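You operate a simulated robot arm through the tools that you are given. There is no shell and no other tool.

You run a simulated robot arm. Do the job below in one go: nothing can be reset, and whatever is moved stays where it is left.

## Task
Check in both returned films: lock and shelve the complete one, the other goes to QUERY unlocked.
Fine: they stand in the returns rack; use the book reader.

Only the result counts: the job must be done as asked and must still hold three seconds after the hand-in. Knocking over, shifting, dropping, spilling or breaking anything else fails it.

## Robot
A 7-joint arm with a two-finger parallel gripper, fixed in place. Base frame: the origin is at the foot of the arm, x ahead of it, y to its left, z up. Readings come in mm, rad, newtons and seconds.
Its first joint turns from -2.897 to 2.897 rad. Payload 4.4 kg.
The TCP is the grasp point between the finger pads, 23 mm short of the fingertips. In the tool frame z runs along the fingers and y along their closing line. Largest opening 94 mm; finger width 38, thickness 10; the body of the gripper, 54 by 96 mm, starts 39 mm behind the TCP.
Orientation is that of the tool frame in the base frame, as a unit quaternion [x, y, z, w]. With the fingers straight down and closing along the base's y, the tool's x points along the base's -x, its y along +y and its z along -z.

## Interface
- The arm moves only by the tool play_rows. Its arguments are lists of equal length, an entry for each row: "rotation": the turn, a rotation vector about the base's x, y, z in rad, a list of three; "xyz": the shift along the base's x, y, z in mm, a list of three; "hand": the opening, from 0 (shut) to 1 (fully open). In form: {"rotation": [[wx, wy, wz], ...], "xyz": [[dx, dy, dz], ...], "hand": [hand, ...]}. A call has 1 to 20 rows; each row is the pose to reach, as a shift and turn from the pose commanded when the call began. A row lasts 0.2 s, in which the tool goes at most 50 mm and 0.15 rad; a call with a longer step from one row to the next is refused whole, and so is a gripper value outside its range. A pose out of reach is approached as far as the arm can. The call stops where the force on the tool passes 40 N (or 10 N more than at its start, if that is more) or the arm is blocked; 0.2 s more then pass. Each finger travels about 72 mm/s and halts on what it meets, pressing with about 33 N; the grip force reading is that of the motor and also rises with nothing between the fingers. The clock runs only during rows and for 0.2 s after the last one: add rows that repeat a pose to give the fingers time. It gives the time, the measured TCP pose, the force on the tool (base axes), the opening and the grip force at its end, in the units of the frame above (readings bear some noise), with the torque about the TCP (base axes, N m) and any sound that the robot's microphone picked up.
- Cameras (640 x 400 px; columns grow to the right, rows downward): "scene" is fixed at [400.7, -499.4, 1605.1]; the picture's right is [0.80, -0.61, 0.00], its down [-0.27, -0.36, -0.89] and it looks along [0.54, 0.71, -0.45] (base axes); focal length 326 px, centre (320, 200). "wrist" rides on the gripper at [86, 16, -74] in the tool frame; the picture's right is [-0.18, 0.98, 0.00], its down [-0.58, -0.11, -0.81] and it looks along [-0.79, -0.15, 0.59] (tool axes); focal length 243 px, centre (320, 200). There is no depth. A picture from a camera that has moved, and an enlarged one, comes with that camera's place and axes in the base frame and with its lens.
- grab_frame(camera): a new picture of that camera. No time passes.
- enlarge(camera, box): a new picture of the part [left, top, right, bottom] of that camera's present view, enlarged. No time passes.
- job_done(): hands the job in; it is judged then, once.

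Places have to be worked out from the pictures, the camera data and where the tool is seen. Open the gripper and draw the arm clear of the work before you hand the job in, unless the task says otherwise.

The tools are called as a command line: name --argument value ..., lists and objects as JSON in quotes. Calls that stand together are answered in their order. play_rows: Moves the arm, as the interface text tells. Its arguments: {"type":"object","properties":{"rotation":{"type":"array","items":{"type":"array","items":{"type":"number"}}},"xyz":{"type":"array","items":{"type":"array","items":{"type":"number"}}},"hand":{"type":"array","items":{"type":"number"}}},"required":["rotation","xyz","hand"]} The other tools are called the same way: grab_frame (camera) takes a picture; enlarge (camera, box) takes an enlarged picture of a part of a camera's view; job_done () hands the job in.

At the start:

```text
t: 0.0
position: [790.0, 189.9, 1246.0]
ee_rot: [0.0, 1.0, 0.001, 0.0]
contact_force: [0.2, 0.6, -0.3]
torque: [0.01, 0.0, -0.01]
finger_gap: 93.9
grip_force: 0.1
```

scene: 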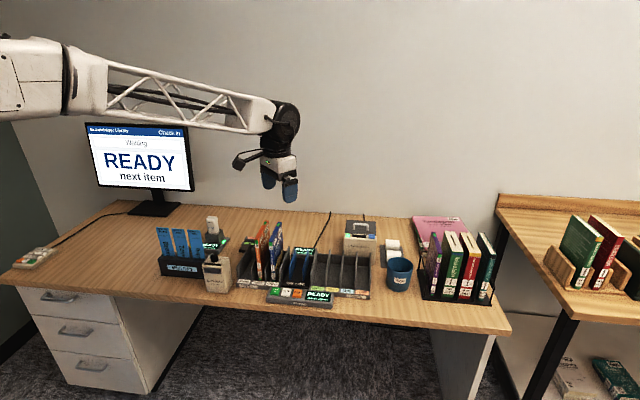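
wrist: 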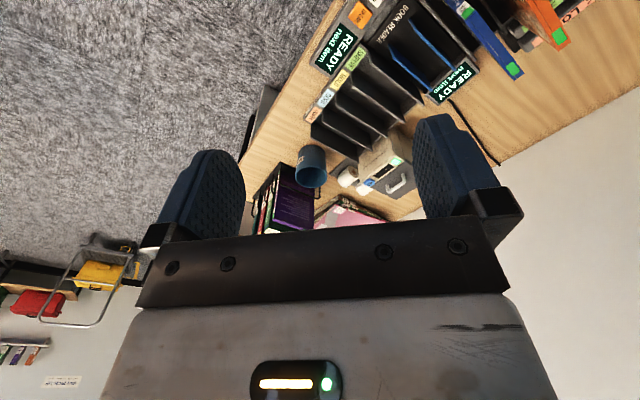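

I'll start by enlarging the scene view to understand the workplace.

enlarge --camera "scene" --box '[140, 200, 300, 300]'

enlarge --camera "scene" --box '[230, 210, 390, 310]'

enlarge --camera "scene" --box '[360, 210, 520, 310]'

enlarge --camera "scene" --box '[70, 110, 230, 210]'

enlarge --camera "scene" --box '[480, 190, 640, 290]'

enlarge --camera "scene" --box '[0, 220, 160, 320]'

```text
4.00 times, centred on (220, 250) of scene
camera zoom: at [400.7, -499.4, 1605.1], right [0.8, -0.61, 0.0], down [-0.27, -0.36, -0.89], along [0.54, 0.71, -0.45], focal length 1304 px, centre (720, 0)
```

zoom: 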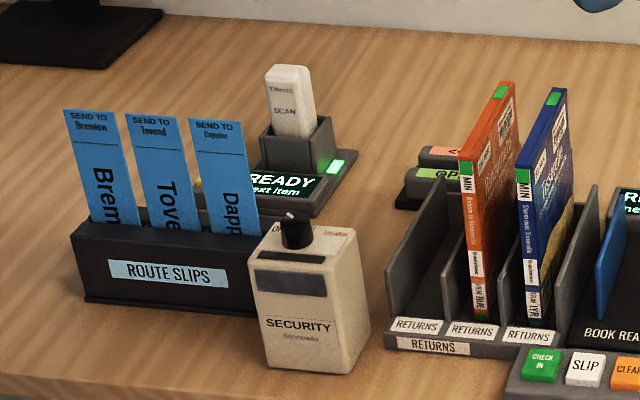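

```text
4.00 times, centred on (310, 260) of scene
camera zoom: at [400.7, -499.4, 1605.1], right [0.8, -0.61, 0.0], down [-0.27, -0.36, -0.89], along [0.54, 0.71, -0.45], focal length 1304 px, centre (360, -40)
```

zoom: 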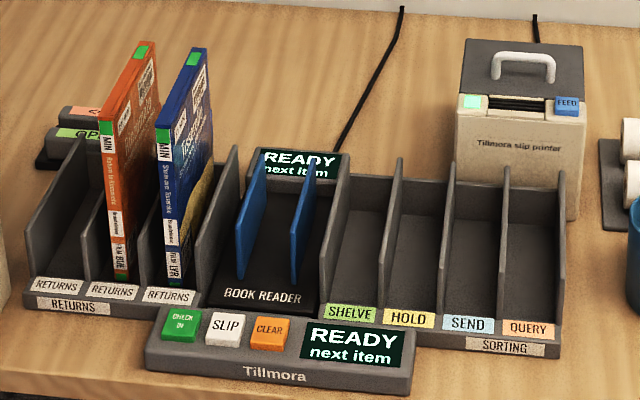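

```text
4.00 times, centred on (440, 260) of scene
camera zoom: at [400.7, -499.4, 1605.1], right [0.8, -0.61, 0.0], down [-0.27, -0.36, -0.89], along [0.54, 0.71, -0.45], focal length 1304 px, centre (-160, -40)
```

zoom: 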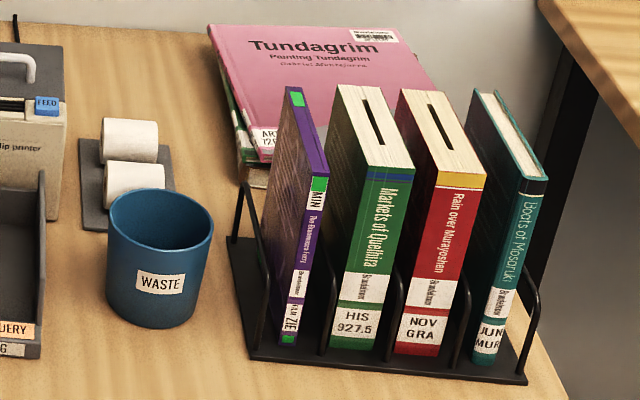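

```text
4.00 times, centred on (150, 160) of scene
camera zoom: at [400.7, -499.4, 1605.1], right [0.8, -0.61, 0.0], down [-0.27, -0.36, -0.89], along [0.54, 0.71, -0.45], focal length 1304 px, centre (1000, 360)
```

zoom: 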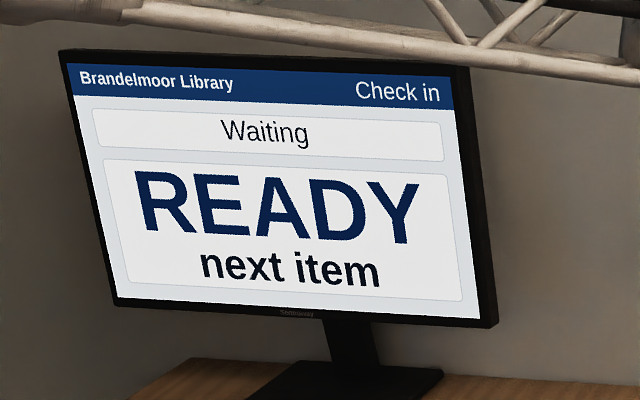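

```text
4.00 times, centred on (560, 240) of scene
camera zoom: at [400.7, -499.4, 1605.1], right [0.8, -0.61, 0.0], down [-0.27, -0.36, -0.89], along [0.54, 0.71, -0.45], focal length 1304 px, centre (-640, 40)
```

zoom: 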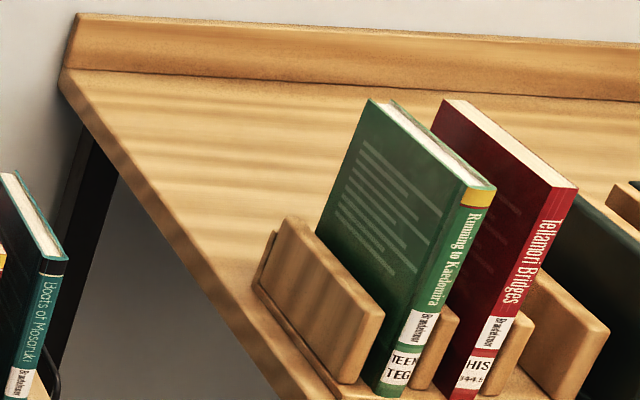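

```text
4.00 times, centred on (80, 270) of scene
camera zoom: at [400.7, -499.4, 1605.1], right [0.8, -0.61, 0.0], down [-0.27, -0.36, -0.89], along [0.54, 0.71, -0.45], focal length 1304 px, centre (1280, -80)
```

zoom: 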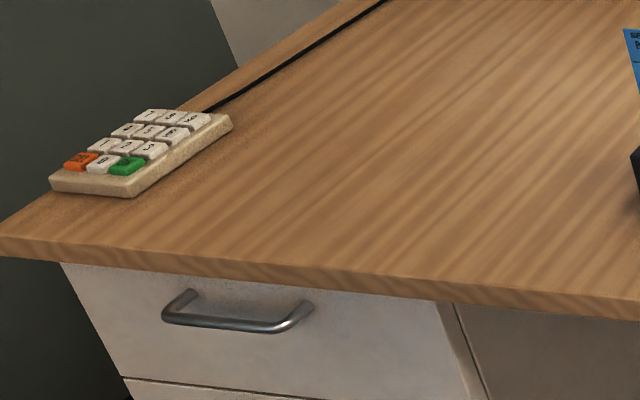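

The console and the racks stand on a desk turned about 45° to the base, with its top at roughly z≈750. I'll enlarge parts of the views to read the labels.

enlarge --camera "scene" --box '[240, 215, 304, 255]'

enlarge --camera "scene" --box '[240, 250, 304, 290]'

enlarge --camera "scene" --box '[196, 245, 244, 275]'

enlarge --camera "wrist" --box '[420, 0, 580, 100]'

enlarge --camera "wrist" --box '[290, 0, 450, 100]'

enlarge --camera "scene" --box '[540, 340, 640, 400]'

```text
10.00 times, centred on (272, 235) of scene
camera zoom: at [400.7, -499.4, 1605.1], right [0.8, -0.61, 0.0], down [-0.27, -0.36, -0.89], along [0.54, 0.71, -0.45], focal length 3260 px, centre (800, -150)
```

zoom: 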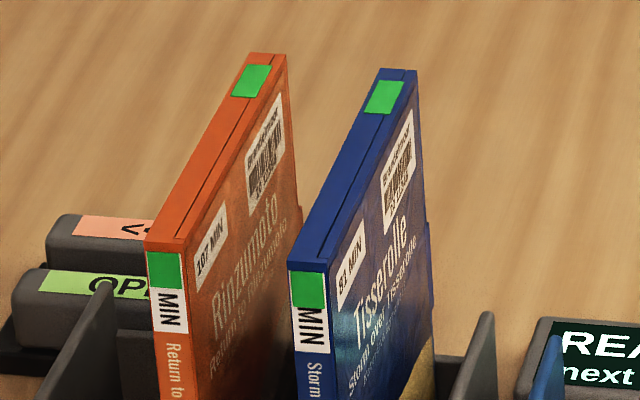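

```text
10.00 times, centred on (272, 270) of scene
camera zoom: at [400.7, -499.4, 1605.1], right [0.8, -0.61, 0.0], down [-0.27, -0.36, -0.89], along [0.54, 0.71, -0.45], focal length 3260 px, centre (800, -500)
```

zoom: 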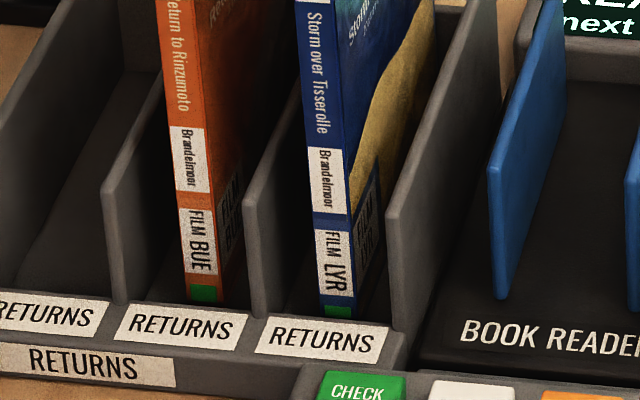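

```text
13.33 times, centred on (220, 260) of scene
camera zoom: at [400.7, -499.4, 1605.1], right [0.8, -0.61, 0.0], down [-0.27, -0.36, -0.89], along [0.54, 0.71, -0.45], focal length 4347 px, centre (1653, -600)
```

zoom: 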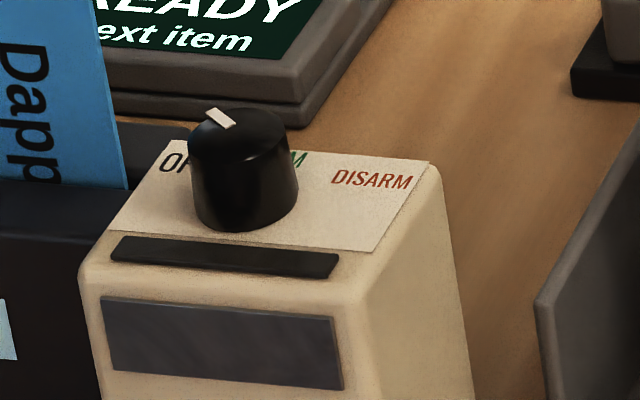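

```text
4.00 times, centred on (500, 50) of wrist
camera zoom: at [704.8, 205.3, 1320.3], right [0.18, 0.98, 0.0], down [0.58, -0.11, 0.81], along [0.79, -0.15, -0.59], focal length 970 px, centre (-400, 800)
```

zoom: 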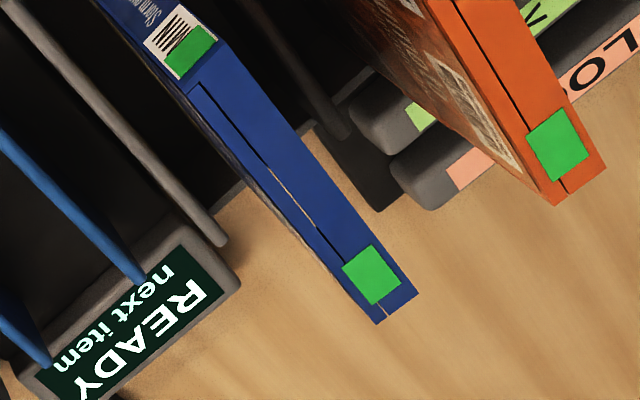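

```text
4.00 times, centred on (370, 50) of wrist
camera zoom: at [704.8, 205.3, 1320.3], right [0.18, 0.98, 0.0], down [0.58, -0.11, 0.81], along [0.79, -0.15, -0.59], focal length 970 px, centre (120, 800)
```

zoom: 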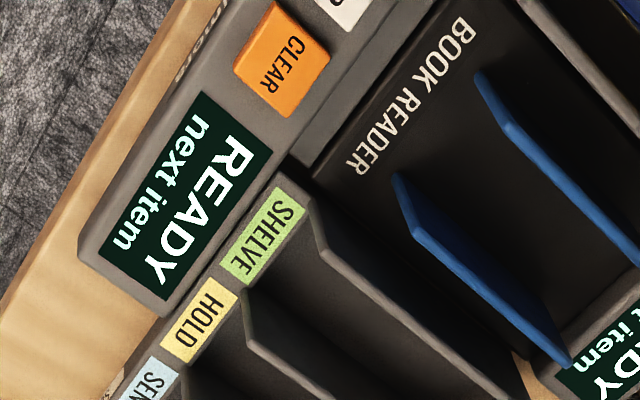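

```text
6.40 times, centred on (590, 370) of scene
camera zoom: at [400.7, -499.4, 1605.1], right [0.8, -0.61, 0.0], down [-0.27, -0.36, -0.89], along [0.54, 0.71, -0.45], focal length 2086 px, centre (-1408, -888)
```

zoom: 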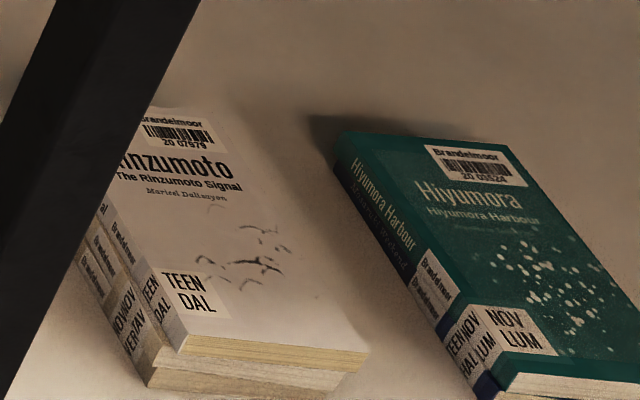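

The returns rack holds two films, and behind it there seems to be an OPEN/LOCK device. I'll turn the gripper about 45° to line up with the desk and move over for a wrist view of the rack and that device.

play_rows --rotation '[[0, 0, 0.131], [0, 0, 0.262], [0, 0, 0.393], [0, 0, 0.524], [0, 0, 0.655], [0, 0, 0.785], [0, 0, 0.785]]' --xyz '[[-18, 23, 0], [-37, 46, 0], [-55, 70, 0], [-73, 93, 0], [-92, 117, 0], [-110, 140, 0], [-110, 140, 0]]' --hand '[1, 1, 1, 1, 1, 1, 1]'

grab_frame --camera "wrist"

grab_frame --camera "scene"

```text
t: 1.6
position: [679.2, 330.1, 1246.2]
ee_rot: [-0.384, 0.924, 0.0, 0.001]
contact_force: [0.0, -0.7, -0.2]
torque: [-0.01, 0.0, 0.0]
finger_gap: 93.9
grip_force: 0.0
```

```text
taken
camera wrist: at [607.4, 278.5, 1320.0], right [-0.57, 0.82, 0.0], down [0.49, 0.33, 0.81], along [0.66, 0.46, -0.59], focal length 243 px, centre (320, 200)
```

wrist: 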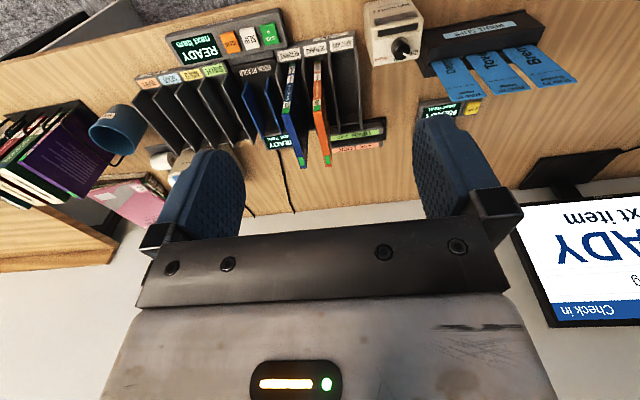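

```text
taken
```

scene: 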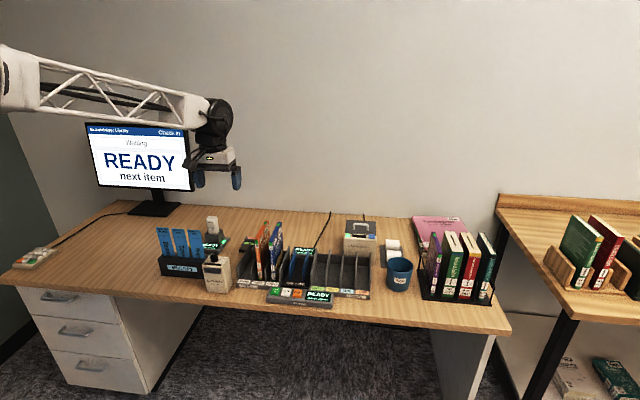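

enlarge --camera "wrist" --box '[270, 100, 398, 180]'

enlarge --camera "wrist" --box '[230, 20, 390, 120]'

enlarge --camera "wrist" --box '[340, 0, 500, 100]'

enlarge --camera "wrist" --box '[120, 50, 280, 150]'

```text
5.00 times, centred on (334, 140) of wrist
camera zoom: at [607.4, 278.5, 1320.0], right [-0.57, 0.82, 0.0], down [0.49, 0.33, 0.81], along [0.66, 0.46, -0.59], focal length 1213 px, centre (250, 500)
```

zoom: 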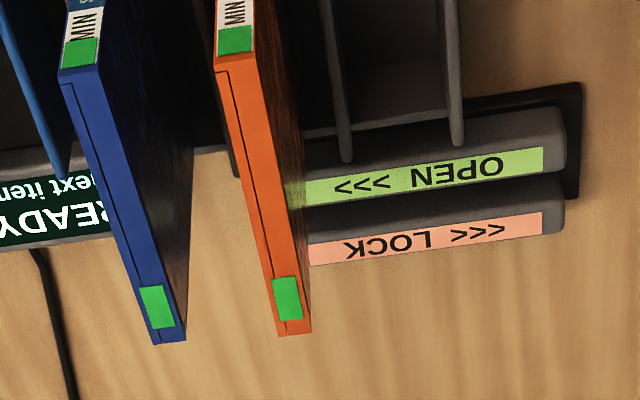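

```text
4.00 times, centred on (310, 70) of wrist
camera zoom: at [607.4, 278.5, 1320.0], right [-0.57, 0.82, 0.0], down [0.49, 0.33, 0.81], along [0.66, 0.46, -0.59], focal length 970 px, centre (360, 720)
```

zoom: 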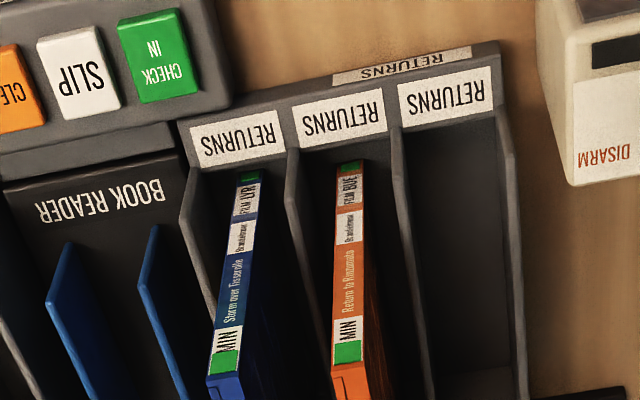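

```text
4.00 times, centred on (420, 50) of wrist
camera zoom: at [607.4, 278.5, 1320.0], right [-0.57, 0.82, 0.0], down [0.49, 0.33, 0.81], along [0.66, 0.46, -0.59], focal length 970 px, centre (-80, 800)
```

zoom: 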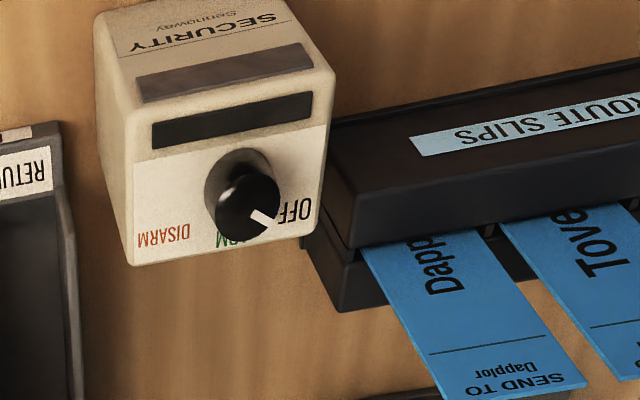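

```text
4.00 times, centred on (200, 100) of wrist
camera zoom: at [607.4, 278.5, 1320.0], right [-0.57, 0.82, 0.0], down [0.49, 0.33, 0.81], along [0.66, 0.46, -0.59], focal length 970 px, centre (800, 600)
```

zoom: 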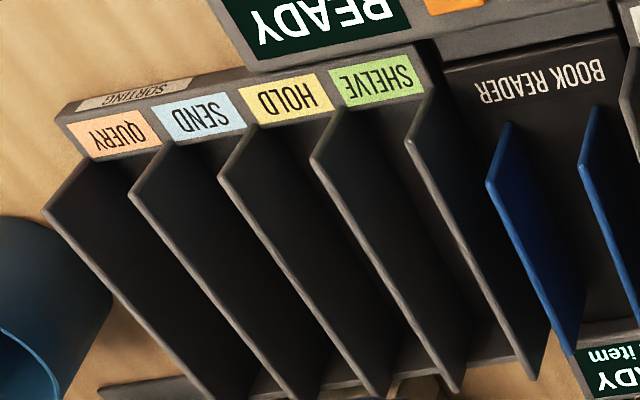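

The LOCK/OPEN device behind the returns rack looks like a swipe channel with opposite directions for OPEN and LOCK. I'll go closer and lower, staying clear of the cases, to see how it works.

play_rows --rotation '[[0, 0, 0], [0, 0, 0], [0, 0, 0], [0, 0, 0], [0, 0, 0], [0, 0, 0], [0, 0, 0]]' --xyz '[[13, 21, -26], [26, 43, -52], [40, 64, -78], [53, 85, -104], [66, 107, -130], [79, 128, -156], [79, 128, -156]]' --hand '[1, 1, 1, 1, 1, 1, 1]'

grab_frame --camera "wrist"

enlarge --camera "wrist" --box '[220, 20, 420, 145]'

```text
t: 3.2
position: [758.6, 457.8, 1089.1]
ee_rot: [-0.383, 0.924, -0.001, 0.0]
contact_force: [-0.1, 0.1, 0.1]
torque: [0.02, 0.04, 0.03]
finger_gap: 93.9
grip_force: 0.1
```

```text
taken
camera wrist: at [687.3, 407.5, 1164.0], right [-0.56, 0.83, 0.0], down [0.49, 0.33, 0.81], along [0.67, 0.46, -0.59], focal length 243 px, centre (320, 200)
```

wrist: 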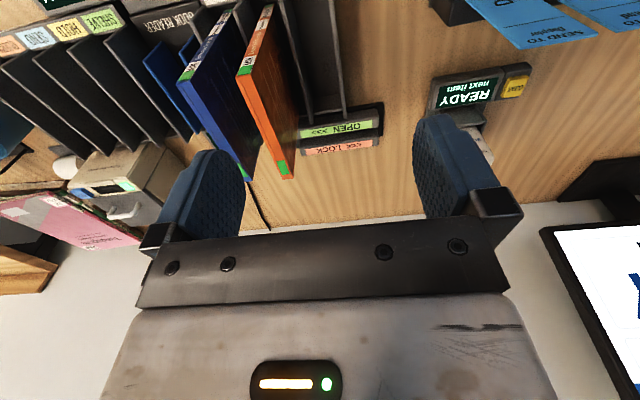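

```text
3.20 times, centred on (320, 82) of wrist
camera zoom: at [687.3, 407.5, 1164.0], right [-0.56, 0.83, 0.0], down [0.49, 0.33, 0.81], along [0.67, 0.46, -0.59], focal length 776 px, centre (320, 576)
```

zoom: 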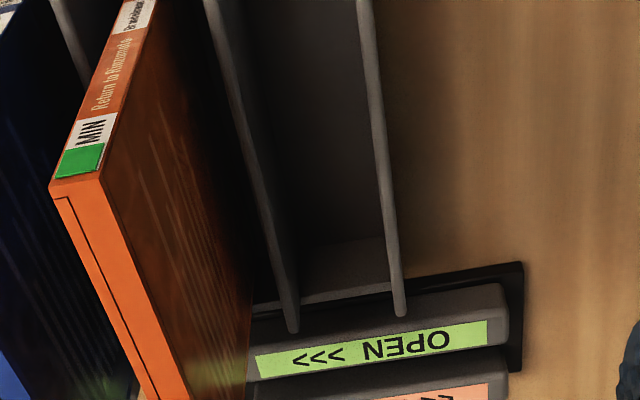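

The films hide half of the device. I'll yaw the tool 90° and move left of it, so that the camera looks along the swipe channel; this also tests the reach.

play_rows --rotation '[[0, 0, -0.143], [0, 0, -0.286], [0, 0, -0.428], [0, 0, -0.571], [0, 0, -0.714], [0, 0, -0.857], [0, 0, -1.0], [0, 0, -1.142], [0, 0, -1.285], [0, 0, -1.428], [0, 0, -1.57], [0, 0, -1.57]]' --xyz '[[3, 15, -4], [6, 30, -9], [9, 45, -13], [12, 60, -18], [15, 75, -22], [18, 89, -27], [21, 104, -31], [24, 119, -36], [27, 134, -40], [30, 149, -45], [33, 164, -49], [33, 164, -49]]' --hand '[1, 1, 1, 1, 1, 1, 1, 1, 1, 1, 1, 1]'

grab_frame --camera "wrist"

grab_frame --camera "scene"

```text
t: 5.8
position: [792.1, 622.8, 1040.1]
ee_rot: [0.383, 0.924, 0.001, 0.0]
contact_force: [-0.2, -0.2, 0.1]
torque: [0.0, 0.01, 0.0]
finger_gap: 94.1
grip_force: 0.0
```

```text
taken
camera wrist: at [743.7, 693.5, 1115.0], right [0.83, 0.56, 0.0], down [0.33, -0.49, 0.81], along [0.46, -0.67, -0.59], focal length 243 px, centre (320, 200)
```

wrist: 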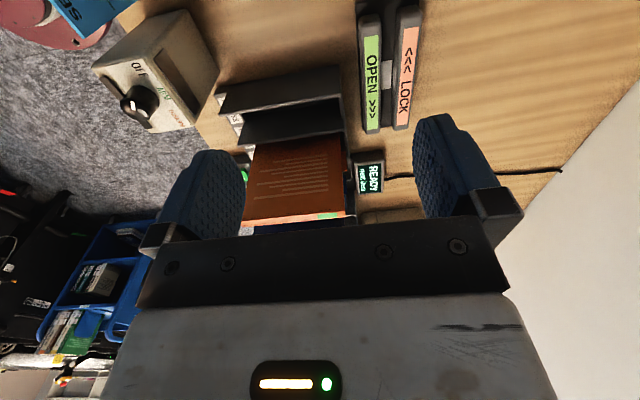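

```text
taken
```

scene: 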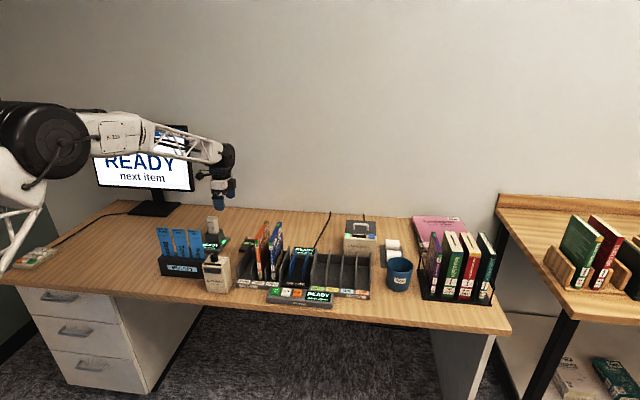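

The pose was reached at 1007 mm from the axis, so the reach is better than stated. I'll enlarge the swipe device and the case.

enlarge --camera "wrist" --box '[310, 0, 470, 140]'

enlarge --camera "wrist" --box '[200, 60, 400, 240]'

enlarge --camera "wrist" --box '[60, 0, 260, 140]'

```text
2.86 times, centred on (390, 70) of wrist
camera zoom: at [743.7, 693.5, 1115.0], right [0.83, 0.56, 0.0], down [0.33, -0.49, 0.81], along [0.46, -0.67, -0.59], focal length 693 px, centre (120, 571)
```

zoom: 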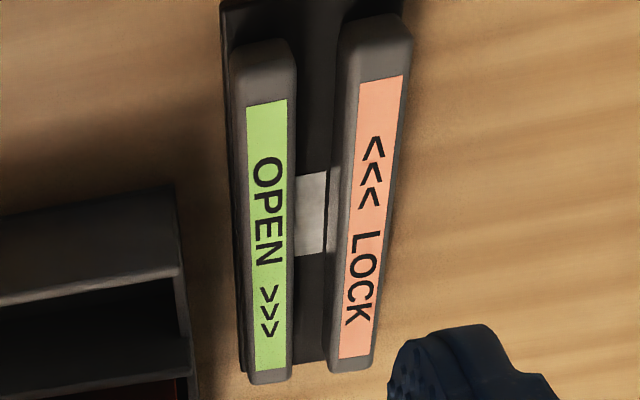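

```text
2.22 times, centred on (300, 150) of wrist
camera zoom: at [743.7, 693.5, 1115.0], right [0.83, 0.56, 0.0], down [0.33, -0.49, 0.81], along [0.46, -0.67, -0.59], focal length 539 px, centre (364, 311)
```

zoom: 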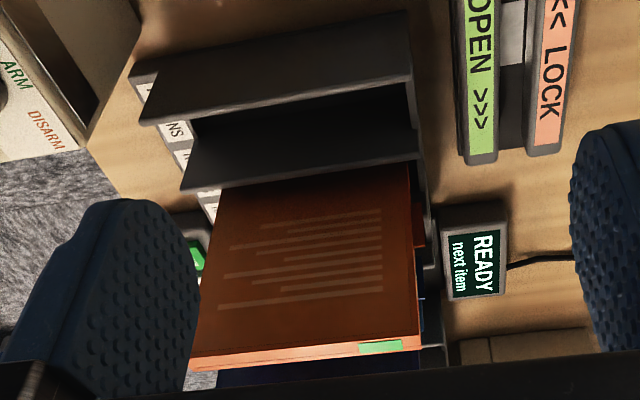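

```text
2.86 times, centred on (160, 70) of wrist
camera zoom: at [743.7, 693.5, 1115.0], right [0.83, 0.56, 0.0], down [0.33, -0.49, 0.81], along [0.46, -0.67, -0.59], focal length 693 px, centre (777, 571)
```

zoom: 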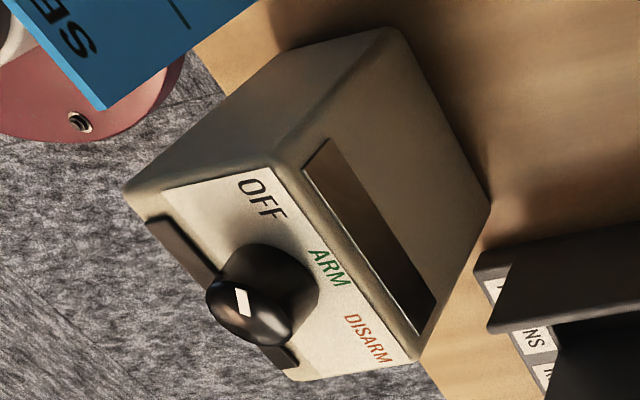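

The channel has a metal patch (a magnet) in its floor. I'll look closely at the green tags on the cases, including the purple reference film on the right.

enlarge --camera "scene" --box '[420, 228, 460, 253]'

enlarge --camera "scene" --box '[415, 250, 463, 305]'

enlarge --camera "scene" --box '[252, 218, 292, 243]'

enlarge --camera "wrist" --box '[310, 120, 390, 220]'

```text
16.00 times, centred on (440, 240) of scene
camera zoom: at [400.7, -499.4, 1605.1], right [0.8, -0.61, 0.0], down [-0.27, -0.36, -0.89], along [0.54, 0.71, -0.45], focal length 5216 px, centre (-1600, -448)
```

zoom: 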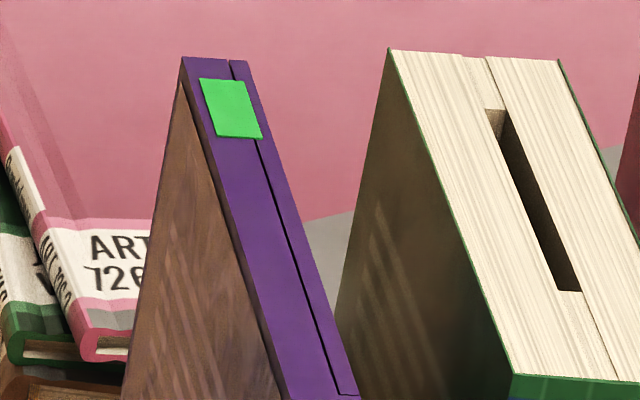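

```text
7.27 times, centred on (439, 278) of scene
camera zoom: at [400.7, -499.4, 1605.1], right [0.8, -0.61, 0.0], down [-0.27, -0.36, -0.89], along [0.54, 0.71, -0.45], focal length 2371 px, centre (-546, -364)
```

zoom: 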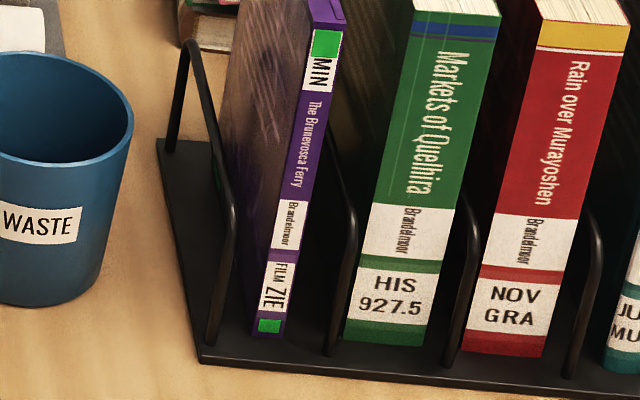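

```text
16.00 times, centred on (272, 230) of scene
camera zoom: at [400.7, -499.4, 1605.1], right [0.8, -0.61, 0.0], down [-0.27, -0.36, -0.89], along [0.54, 0.71, -0.45], focal length 5216 px, centre (1088, -288)
```

zoom: 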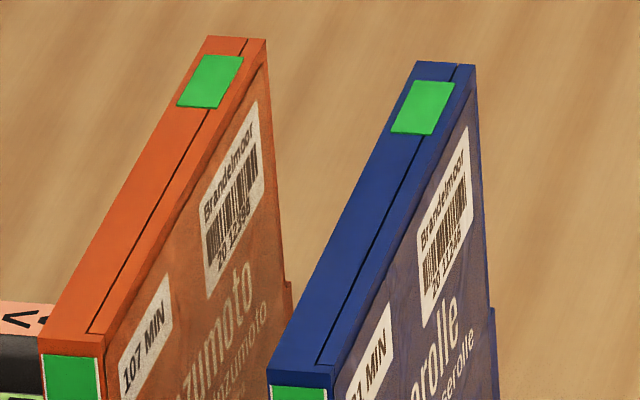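

```text
4.00 times, centred on (350, 170) of wrist
camera zoom: at [743.7, 693.5, 1115.0], right [0.83, 0.56, 0.0], down [0.33, -0.49, 0.81], along [0.46, -0.67, -0.59], focal length 970 px, centre (200, 320)
```

zoom: 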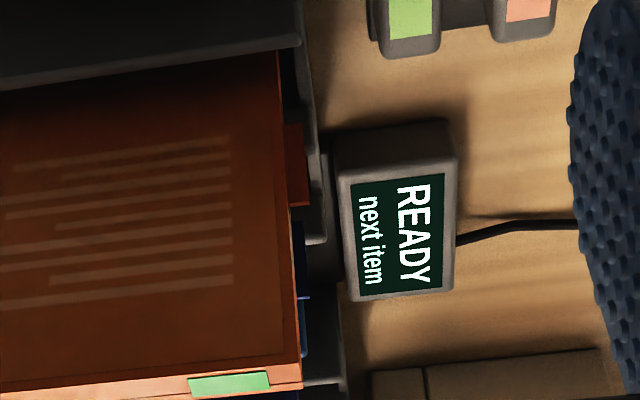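

The cases have a lug on their opening edge, so locking should mean passing that edge (spine up) through the channel leftwards over the magnet. I'll zoom in more on the channel to measure it.

enlarge --camera "wrist" --box '[355, 0, 435, 50]'

enlarge --camera "wrist" --box '[350, 45, 430, 95]'

enlarge --camera "wrist" --box '[350, 90, 430, 140]'

enlarge --camera "wrist" --box '[290, 130, 370, 230]'

```text
8.00 times, centred on (395, 25) of wrist
camera zoom: at [743.7, 693.5, 1115.0], right [0.83, 0.56, 0.0], down [0.33, -0.49, 0.81], along [0.46, -0.67, -0.59], focal length 1941 px, centre (-280, 1600)
```

zoom: 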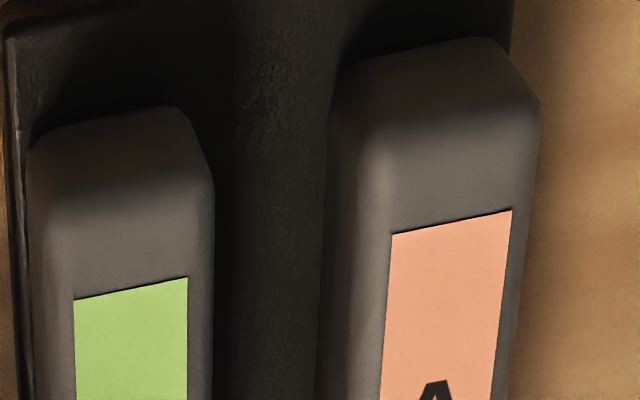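

```text
8.00 times, centred on (390, 70) of wrist
camera zoom: at [743.7, 693.5, 1115.0], right [0.83, 0.56, 0.0], down [0.33, -0.49, 0.81], along [0.46, -0.67, -0.59], focal length 1941 px, centre (-240, 1240)
```

zoom: 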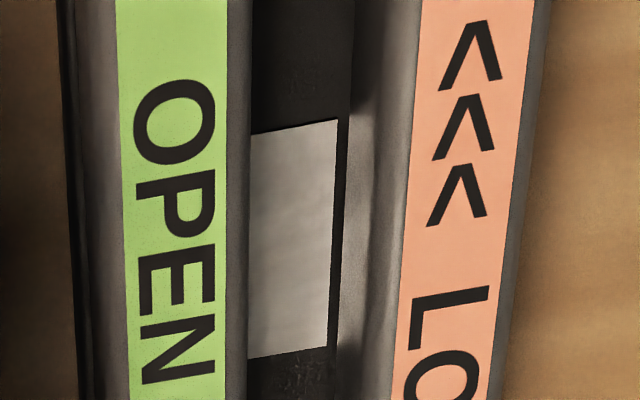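

```text
8.00 times, centred on (390, 115) of wrist
camera zoom: at [743.7, 693.5, 1115.0], right [0.83, 0.56, 0.0], down [0.33, -0.49, 0.81], along [0.46, -0.67, -0.59], focal length 1941 px, centre (-240, 880)
```

zoom: 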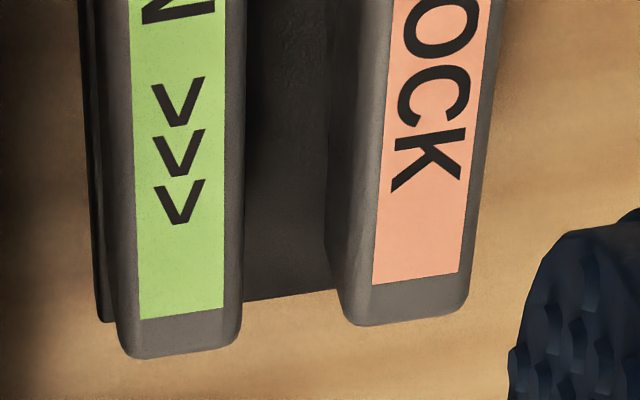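

```text
4.00 times, centred on (330, 180) of wrist
camera zoom: at [743.7, 693.5, 1115.0], right [0.83, 0.56, 0.0], down [0.33, -0.49, 0.81], along [0.46, -0.67, -0.59], focal length 970 px, centre (280, 280)
```

zoom: 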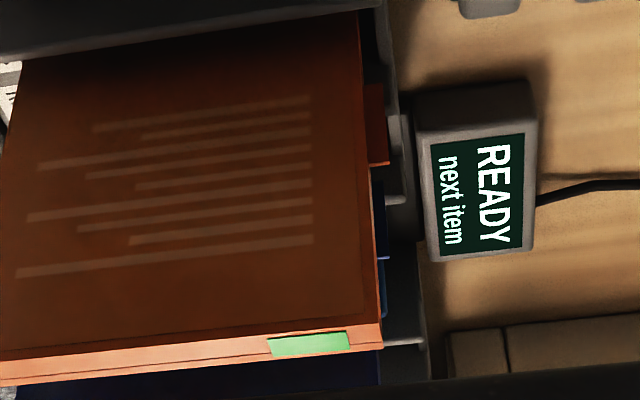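

The channel runs at -45°, about 19–20 mm wide, centred near lateral 222, depth 1075 in the desk frame, with rail tops at z≈803. I'll test whether the arm reaches above it with the tool pointing down, staying well above the rails.

play_rows --rotation '[[0, 0, 0], [0, 0, 0], [0, 0, 0], [0, 0, 0], [0, 0, 0], [0, 0, 0], [0, 0, 0], [0, 0, 0], [0, 0, 0], [0, 0, 0]]' --xyz '[[33, -3, 0], [66, -6, 0], [99, -9, 0], [132, -12.6, 0], [132, -12.6, 0], [132, -12.6, -35], [132, -12.6, -70], [132, -12.6, -105], [132, -12.6, -130], [132, -12.6, -130]]' --hand '[1, 1, 1, 1, 1, 1, 1, 1, 1, 1]'

grab_frame --camera "wrist"

grab_frame --camera "scene"

```text
t: 8.0
position: [925.2, 611.2, 909.8]
ee_rot: [0.382, 0.924, 0.0, 0.0]
contact_force: [-0.8, -0.3, 0.0]
torque: [-0.01, -0.01, 0.05]
finger_gap: 93.7
grip_force: 0.0
```

```text
taken
camera wrist: at [876.8, 681.5, 984.2], right [0.82, 0.57, 0.0], down [0.33, -0.49, 0.81], along [0.46, -0.67, -0.59], focal length 243 px, centre (320, 200)
```

wrist: 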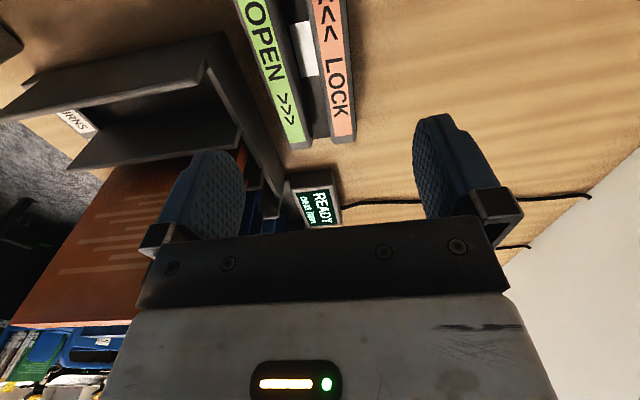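

```text
taken
```

scene: 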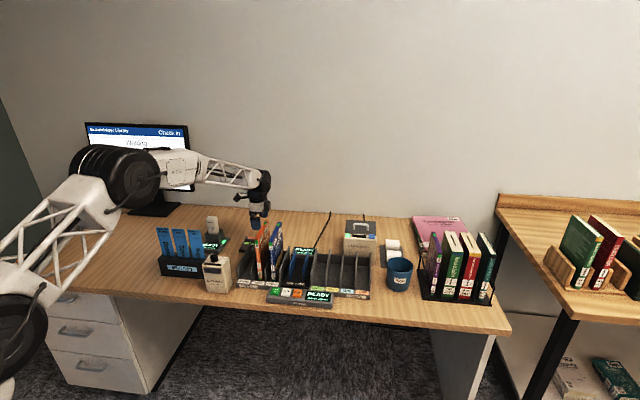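

The arm reaches above the lock device with the tool down. I'll enlarge this nearer view to measure the channel and the lug on the case.

enlarge --camera "wrist" --box '[220, 0, 380, 160]'

enlarge --camera "wrist" --box '[220, 130, 360, 240]'

```text
2.50 times, centred on (300, 80) of wrist
camera zoom: at [876.8, 681.5, 984.2], right [0.82, 0.57, 0.0], down [0.33, -0.49, 0.81], along [0.46, -0.67, -0.59], focal length 606 px, centre (370, 500)
```

zoom: 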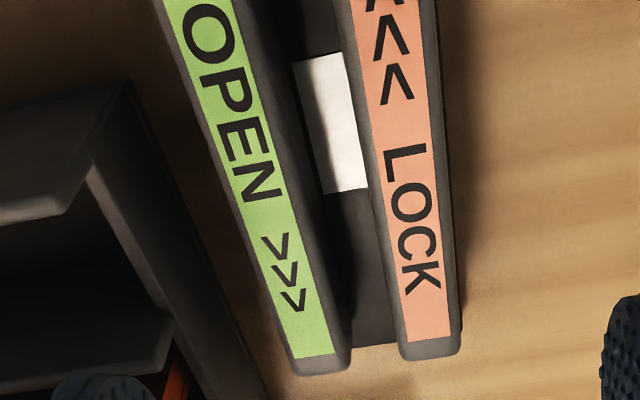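

```text
3.64 times, centred on (290, 185) of wrist
camera zoom: at [876.8, 681.5, 984.2], right [0.82, 0.57, 0.0], down [0.33, -0.49, 0.81], along [0.46, -0.67, -0.59], focal length 882 px, centre (429, 254)
```

zoom: 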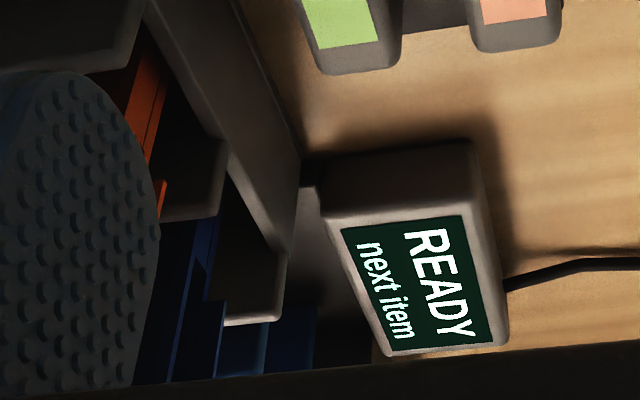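

The channel floor is at z≈769, the magnet spans lateral 203–242, and the channel is about 20 mm wide. Next I'll lift, move back in front of the rack and yaw the tool to -135° so the camera will sit above the hand when it points forward for a spine grasp.

play_rows --rotation '[[0, 0, 0], [0, 0, 0], [0, 0, 0], [0, 0, 0], [0, 0, -0.143], [0, 0, -0.286], [0, 0, -0.428], [0, 0, -0.571], [0, 0, -0.714], [0, 0, -0.857], [0, 0, -1.0], [0, 0, -1.142], [0, 0, -1.285], [0, 0, -1.428], [0, 0, -1.571], [0, 0, -1.571]]' --xyz '[[0, 0, 47], [0, 0, 95], [0, 0, 142], [0, 0, 190], [-20, -27, 190], [-39, -55, 190], [-59, -82, 190], [-79, -109, 190], [-99, -136, 190], [-118, -164, 190], [-138, -191, 190], [-158, -218, 190], [-178, -245, 190], [-197, -273, 190], [-217, -300, 190], [-217, -300, 190]]' --hand '[1, 1, 1, 1, 1, 1, 1, 1, 1, 1, 1, 1, 1, 1, 1, 1]'

grab_frame --camera "wrist"

```text
t: 11.4
position: [709.8, 311.3, 1096.8]
ee_rot: [0.924, 0.383, 0.0, 0.0]
contact_force: [0.1, -0.2, 0.0]
torque: [0.01, 0.02, -0.03]
finger_gap: 94.0
grip_force: 0.1
```

```text
taken
camera wrist: at [783.1, 360.2, 1171.2], right [0.56, -0.83, 0.0], down [-0.49, -0.33, 0.81], along [-0.67, -0.46, -0.59], focal length 243 px, centre (320, 200)
```

wrist: 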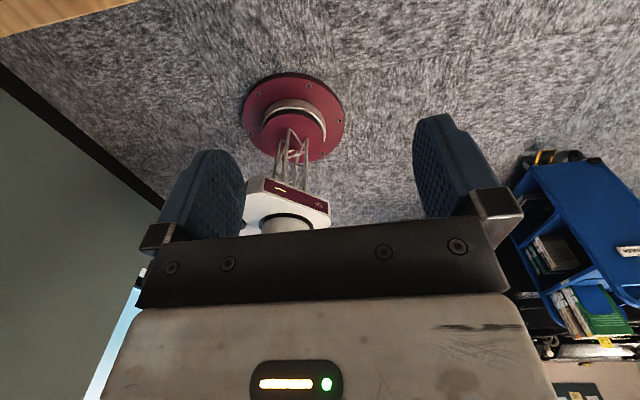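

Yaw -135° is reached. Now I'll pitch the tool up by 90° about the desk's lateral axis so that the fingers point forward at the spines, in place and high above the desk.

play_rows --rotation '[[0.101, -0.101, 0], [0.202, -0.202, 0], [0.303, -0.303, 0], [0.404, -0.404, 0], [0.505, -0.505, 0], [0.606, -0.606, 0], [0.707, -0.707, 0], [0.808, -0.808, 0], [0.909, -0.909, 0], [1.01, -1.01, 0], [1.111, -1.111, 0], [1.111, -1.111, 0]]' --xyz '[[0, 0, 0], [0, 0, 0], [0, 0, 0], [0, 0, 0], [0, 0, 0], [0, 0, 0], [0, 0, 0], [0, 0, 0], [0, 0, 0], [0, 0, 0], [0, 0, 0], [0, 0, 0]]' --hand '[1, 1, 1, 1, 1, 1, 1, 1, 1, 1, 1, 1]'

grab_frame --camera "wrist"

grab_frame --camera "scene"

```text
t: 14.0
position: [707.4, 309.9, 1100.3]
ee_rot: [0.652, 0.271, 0.654, -0.271]
contact_force: [0.5, 0.3, -0.3]
torque: [0.02, 0.01, 0.0]
finger_gap: 94.0
grip_force: 0.1
```

```text
taken
camera wrist: at [666.8, 243.8, 1186.8], right [0.69, -0.7, -0.18], down [-0.65, -0.49, -0.58], along [0.32, 0.52, -0.79], focal length 243 px, centre (320, 200)
```

wrist: 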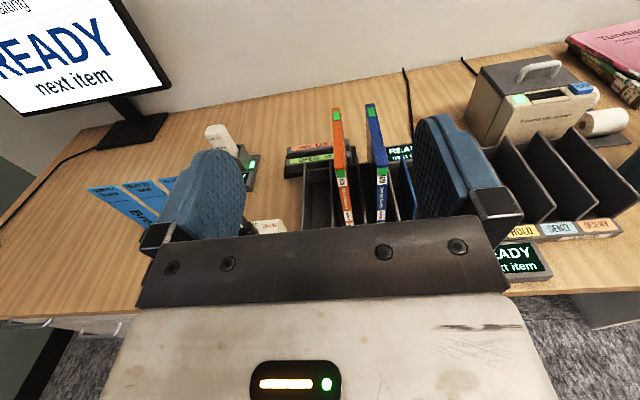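

```text
taken
```

scene: 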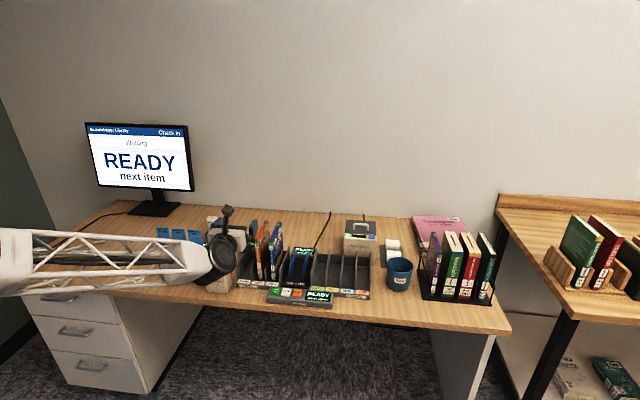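

The tool now points forward at the rack. I'll zoom in to refine the film positions and the rack dimensions.

enlarge --camera "wrist" --box '[270, 90, 430, 230]'

enlarge --camera "wrist" --box '[320, 95, 400, 145]'

enlarge --camera "wrist" --box '[480, 110, 640, 290]'

```text
2.86 times, centred on (350, 160) of wrist
camera zoom: at [666.8, 243.8, 1186.8], right [0.69, -0.7, -0.18], down [-0.65, -0.49, -0.58], along [0.32, 0.52, -0.79], focal length 693 px, centre (234, 314)
```

zoom: 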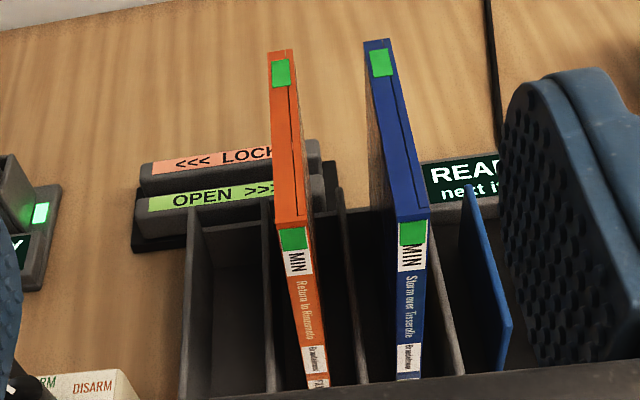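

```text
8.00 times, centred on (360, 120) of wrist
camera zoom: at [666.8, 243.8, 1186.8], right [0.69, -0.7, -0.18], down [-0.65, -0.49, -0.58], along [0.32, 0.52, -0.79], focal length 1941 px, centre (0, 840)
```

zoom: 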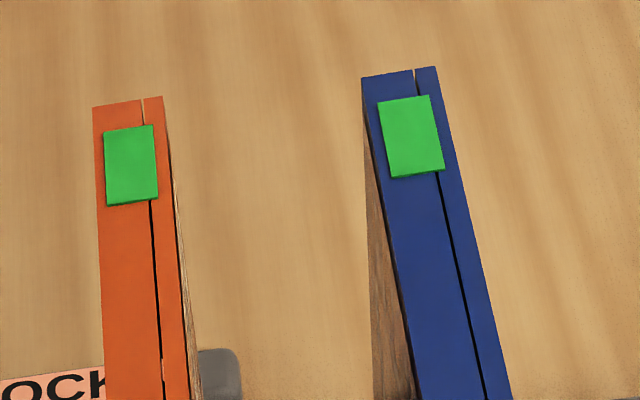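

```text
2.22 times, centred on (560, 200) of wrist
camera zoom: at [666.8, 243.8, 1186.8], right [0.69, -0.7, -0.18], down [-0.65, -0.49, -0.58], along [0.32, 0.52, -0.79], focal length 539 px, centre (-213, 200)
```

zoom: 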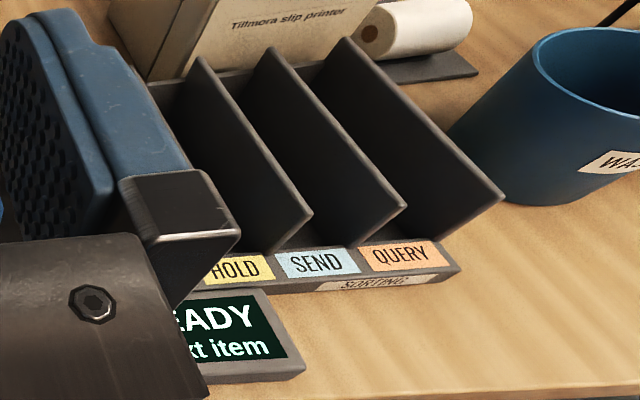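

Both cases are 14 mm thick and about 133 mm deep, with tops at z≈960 (orange at lateral 283, blue at 335). I'll come down in front of the blue case with the gripper half open, fingertips still short of the spine.

play_rows --rotation '[[0, 0, 0], [0, 0, 0], [0, 0, 0], [0, 0, 0], [0, 0, 0], [0, 0, 0], [0, 0, 0]]' --xyz '[[14, 1, -34], [27, 2, -68], [41, 3, -102], [54, 3, -137], [68, 4, -171], [81.3, 4.9, -205], [81.3, 4.9, -205]]' --hand '[0.9, 0.8, 0.7, 0.6, 0.5, 0.5, 0.5]'

grab_frame --camera "wrist"

grab_frame --camera "scene"

```text
t: 15.6
position: [788.2, 315.4, 893.7]
ee_rot: [0.653, 0.271, 0.653, -0.271]
contact_force: [-0.1, 0.2, 0.5]
torque: [0.03, -0.01, 0.01]
finger_gap: 46.8
grip_force: 0.1
```

```text
taken
camera wrist: at [747.5, 250.0, 981.5], right [0.7, -0.69, -0.18], down [-0.65, -0.49, -0.58], along [0.31, 0.52, -0.79], focal length 243 px, centre (320, 200)
```

wrist: 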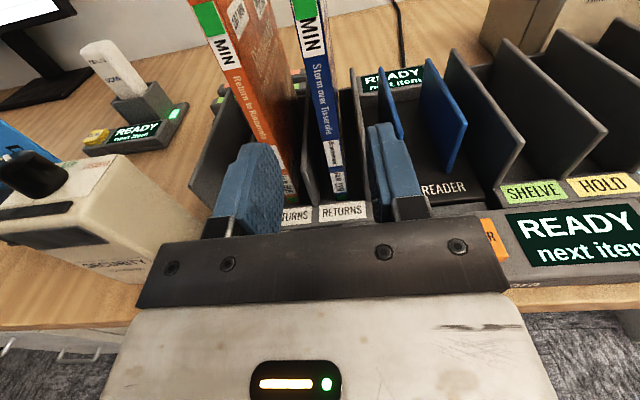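

```text
taken
```

scene: 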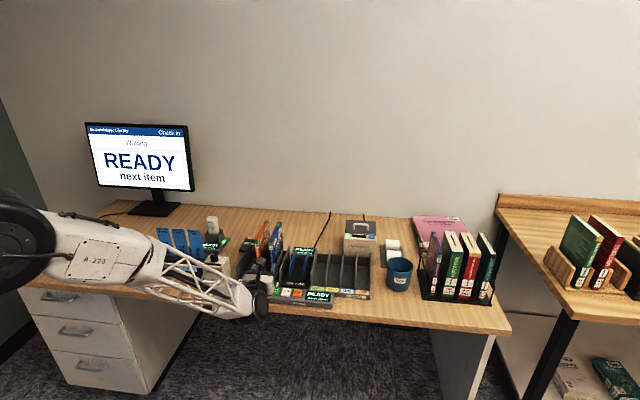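

The TCP is at lateral 334, depth 780, z 894, and the blue spine lies between the fingers. I'll advance straight over the spine and then close.

play_rows --rotation '[[0, 0, 0], [0, 0, 0], [0, 0, 0], [0, 0, 0], [0, 0, 0]]' --xyz '[[17, 16, 0], [34, 33, 0], [50.5, 49.5, 0], [67, 66, 0], [67, 66, 0]]' --hand '[0.5, 0.5, 0.5, 0.5, 0.5]'

grab_frame --camera "wrist"

enlarge --camera "scene" --box '[220, 210, 340, 310]'

```text
t: 16.8
position: [854.7, 380.1, 896.5]
ee_rot: [0.653, 0.27, 0.654, -0.27]
contact_force: [0.4, -0.2, 0.0]
torque: [-0.01, 0.0, 0.0]
finger_gap: 46.8
grip_force: 0.1
```

```text
taken
camera wrist: at [814.3, 314.4, 981.1], right [0.69, -0.7, -0.18], down [-0.65, -0.49, -0.58], along [0.31, 0.52, -0.79], focal length 243 px, centre (320, 200)
```

wrist: 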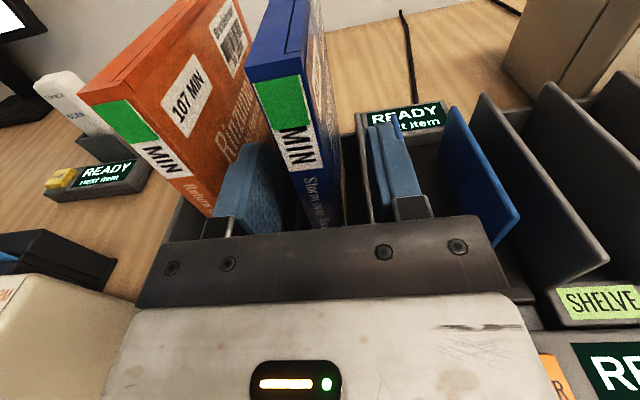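

```text
4.00 times, centred on (280, 260) of scene
camera zoom: at [400.7, -499.4, 1605.1], right [0.8, -0.61, 0.0], down [-0.27, -0.36, -0.89], along [0.54, 0.71, -0.45], focal length 1304 px, centre (480, -40)
```

zoom: 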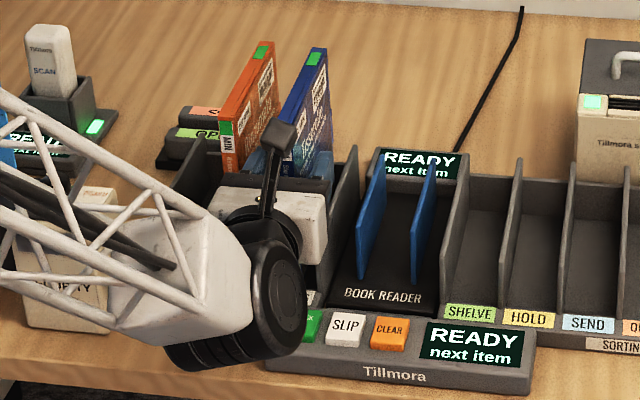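

The fingers straddle the blue spine at lateral 335.6, with clearance both sides. Closing now.

play_rows --rotation '[[0, 0, 0], [0, 0, 0], [0, 0, 0], [0, 0, 0]]' --xyz '[[0, 0, 0], [0, 0, 0], [0, 0, 0], [0, 0, 0]]' --hand '[0.3, 0.1, 0.0, 0.0]'

grab_frame --camera "wrist"

```text
t: 17.8
position: [854.5, 379.7, 894.7]
ee_rot: [0.653, 0.27, 0.654, -0.27]
contact_force: [0.0, 0.2, 0.8]
torque: [0.08, -0.04, 0.06]
finger_gap: 14.6
grip_force: 32.4
```

```text
taken
camera wrist: at [814.1, 314.2, 981.1], right [0.7, -0.69, -0.18], down [-0.65, -0.49, -0.58], along [0.31, 0.52, -0.79], focal length 243 px, centre (320, 200)
```

wrist: 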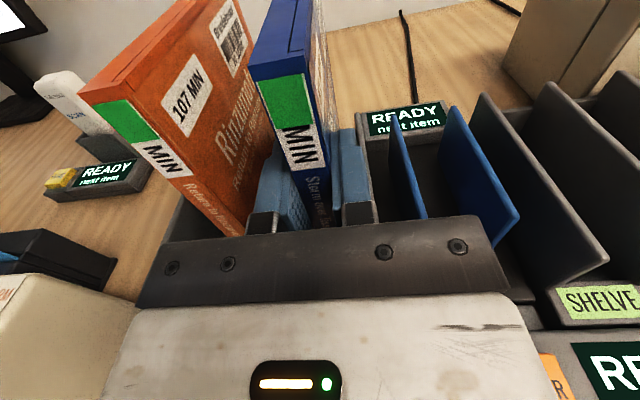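

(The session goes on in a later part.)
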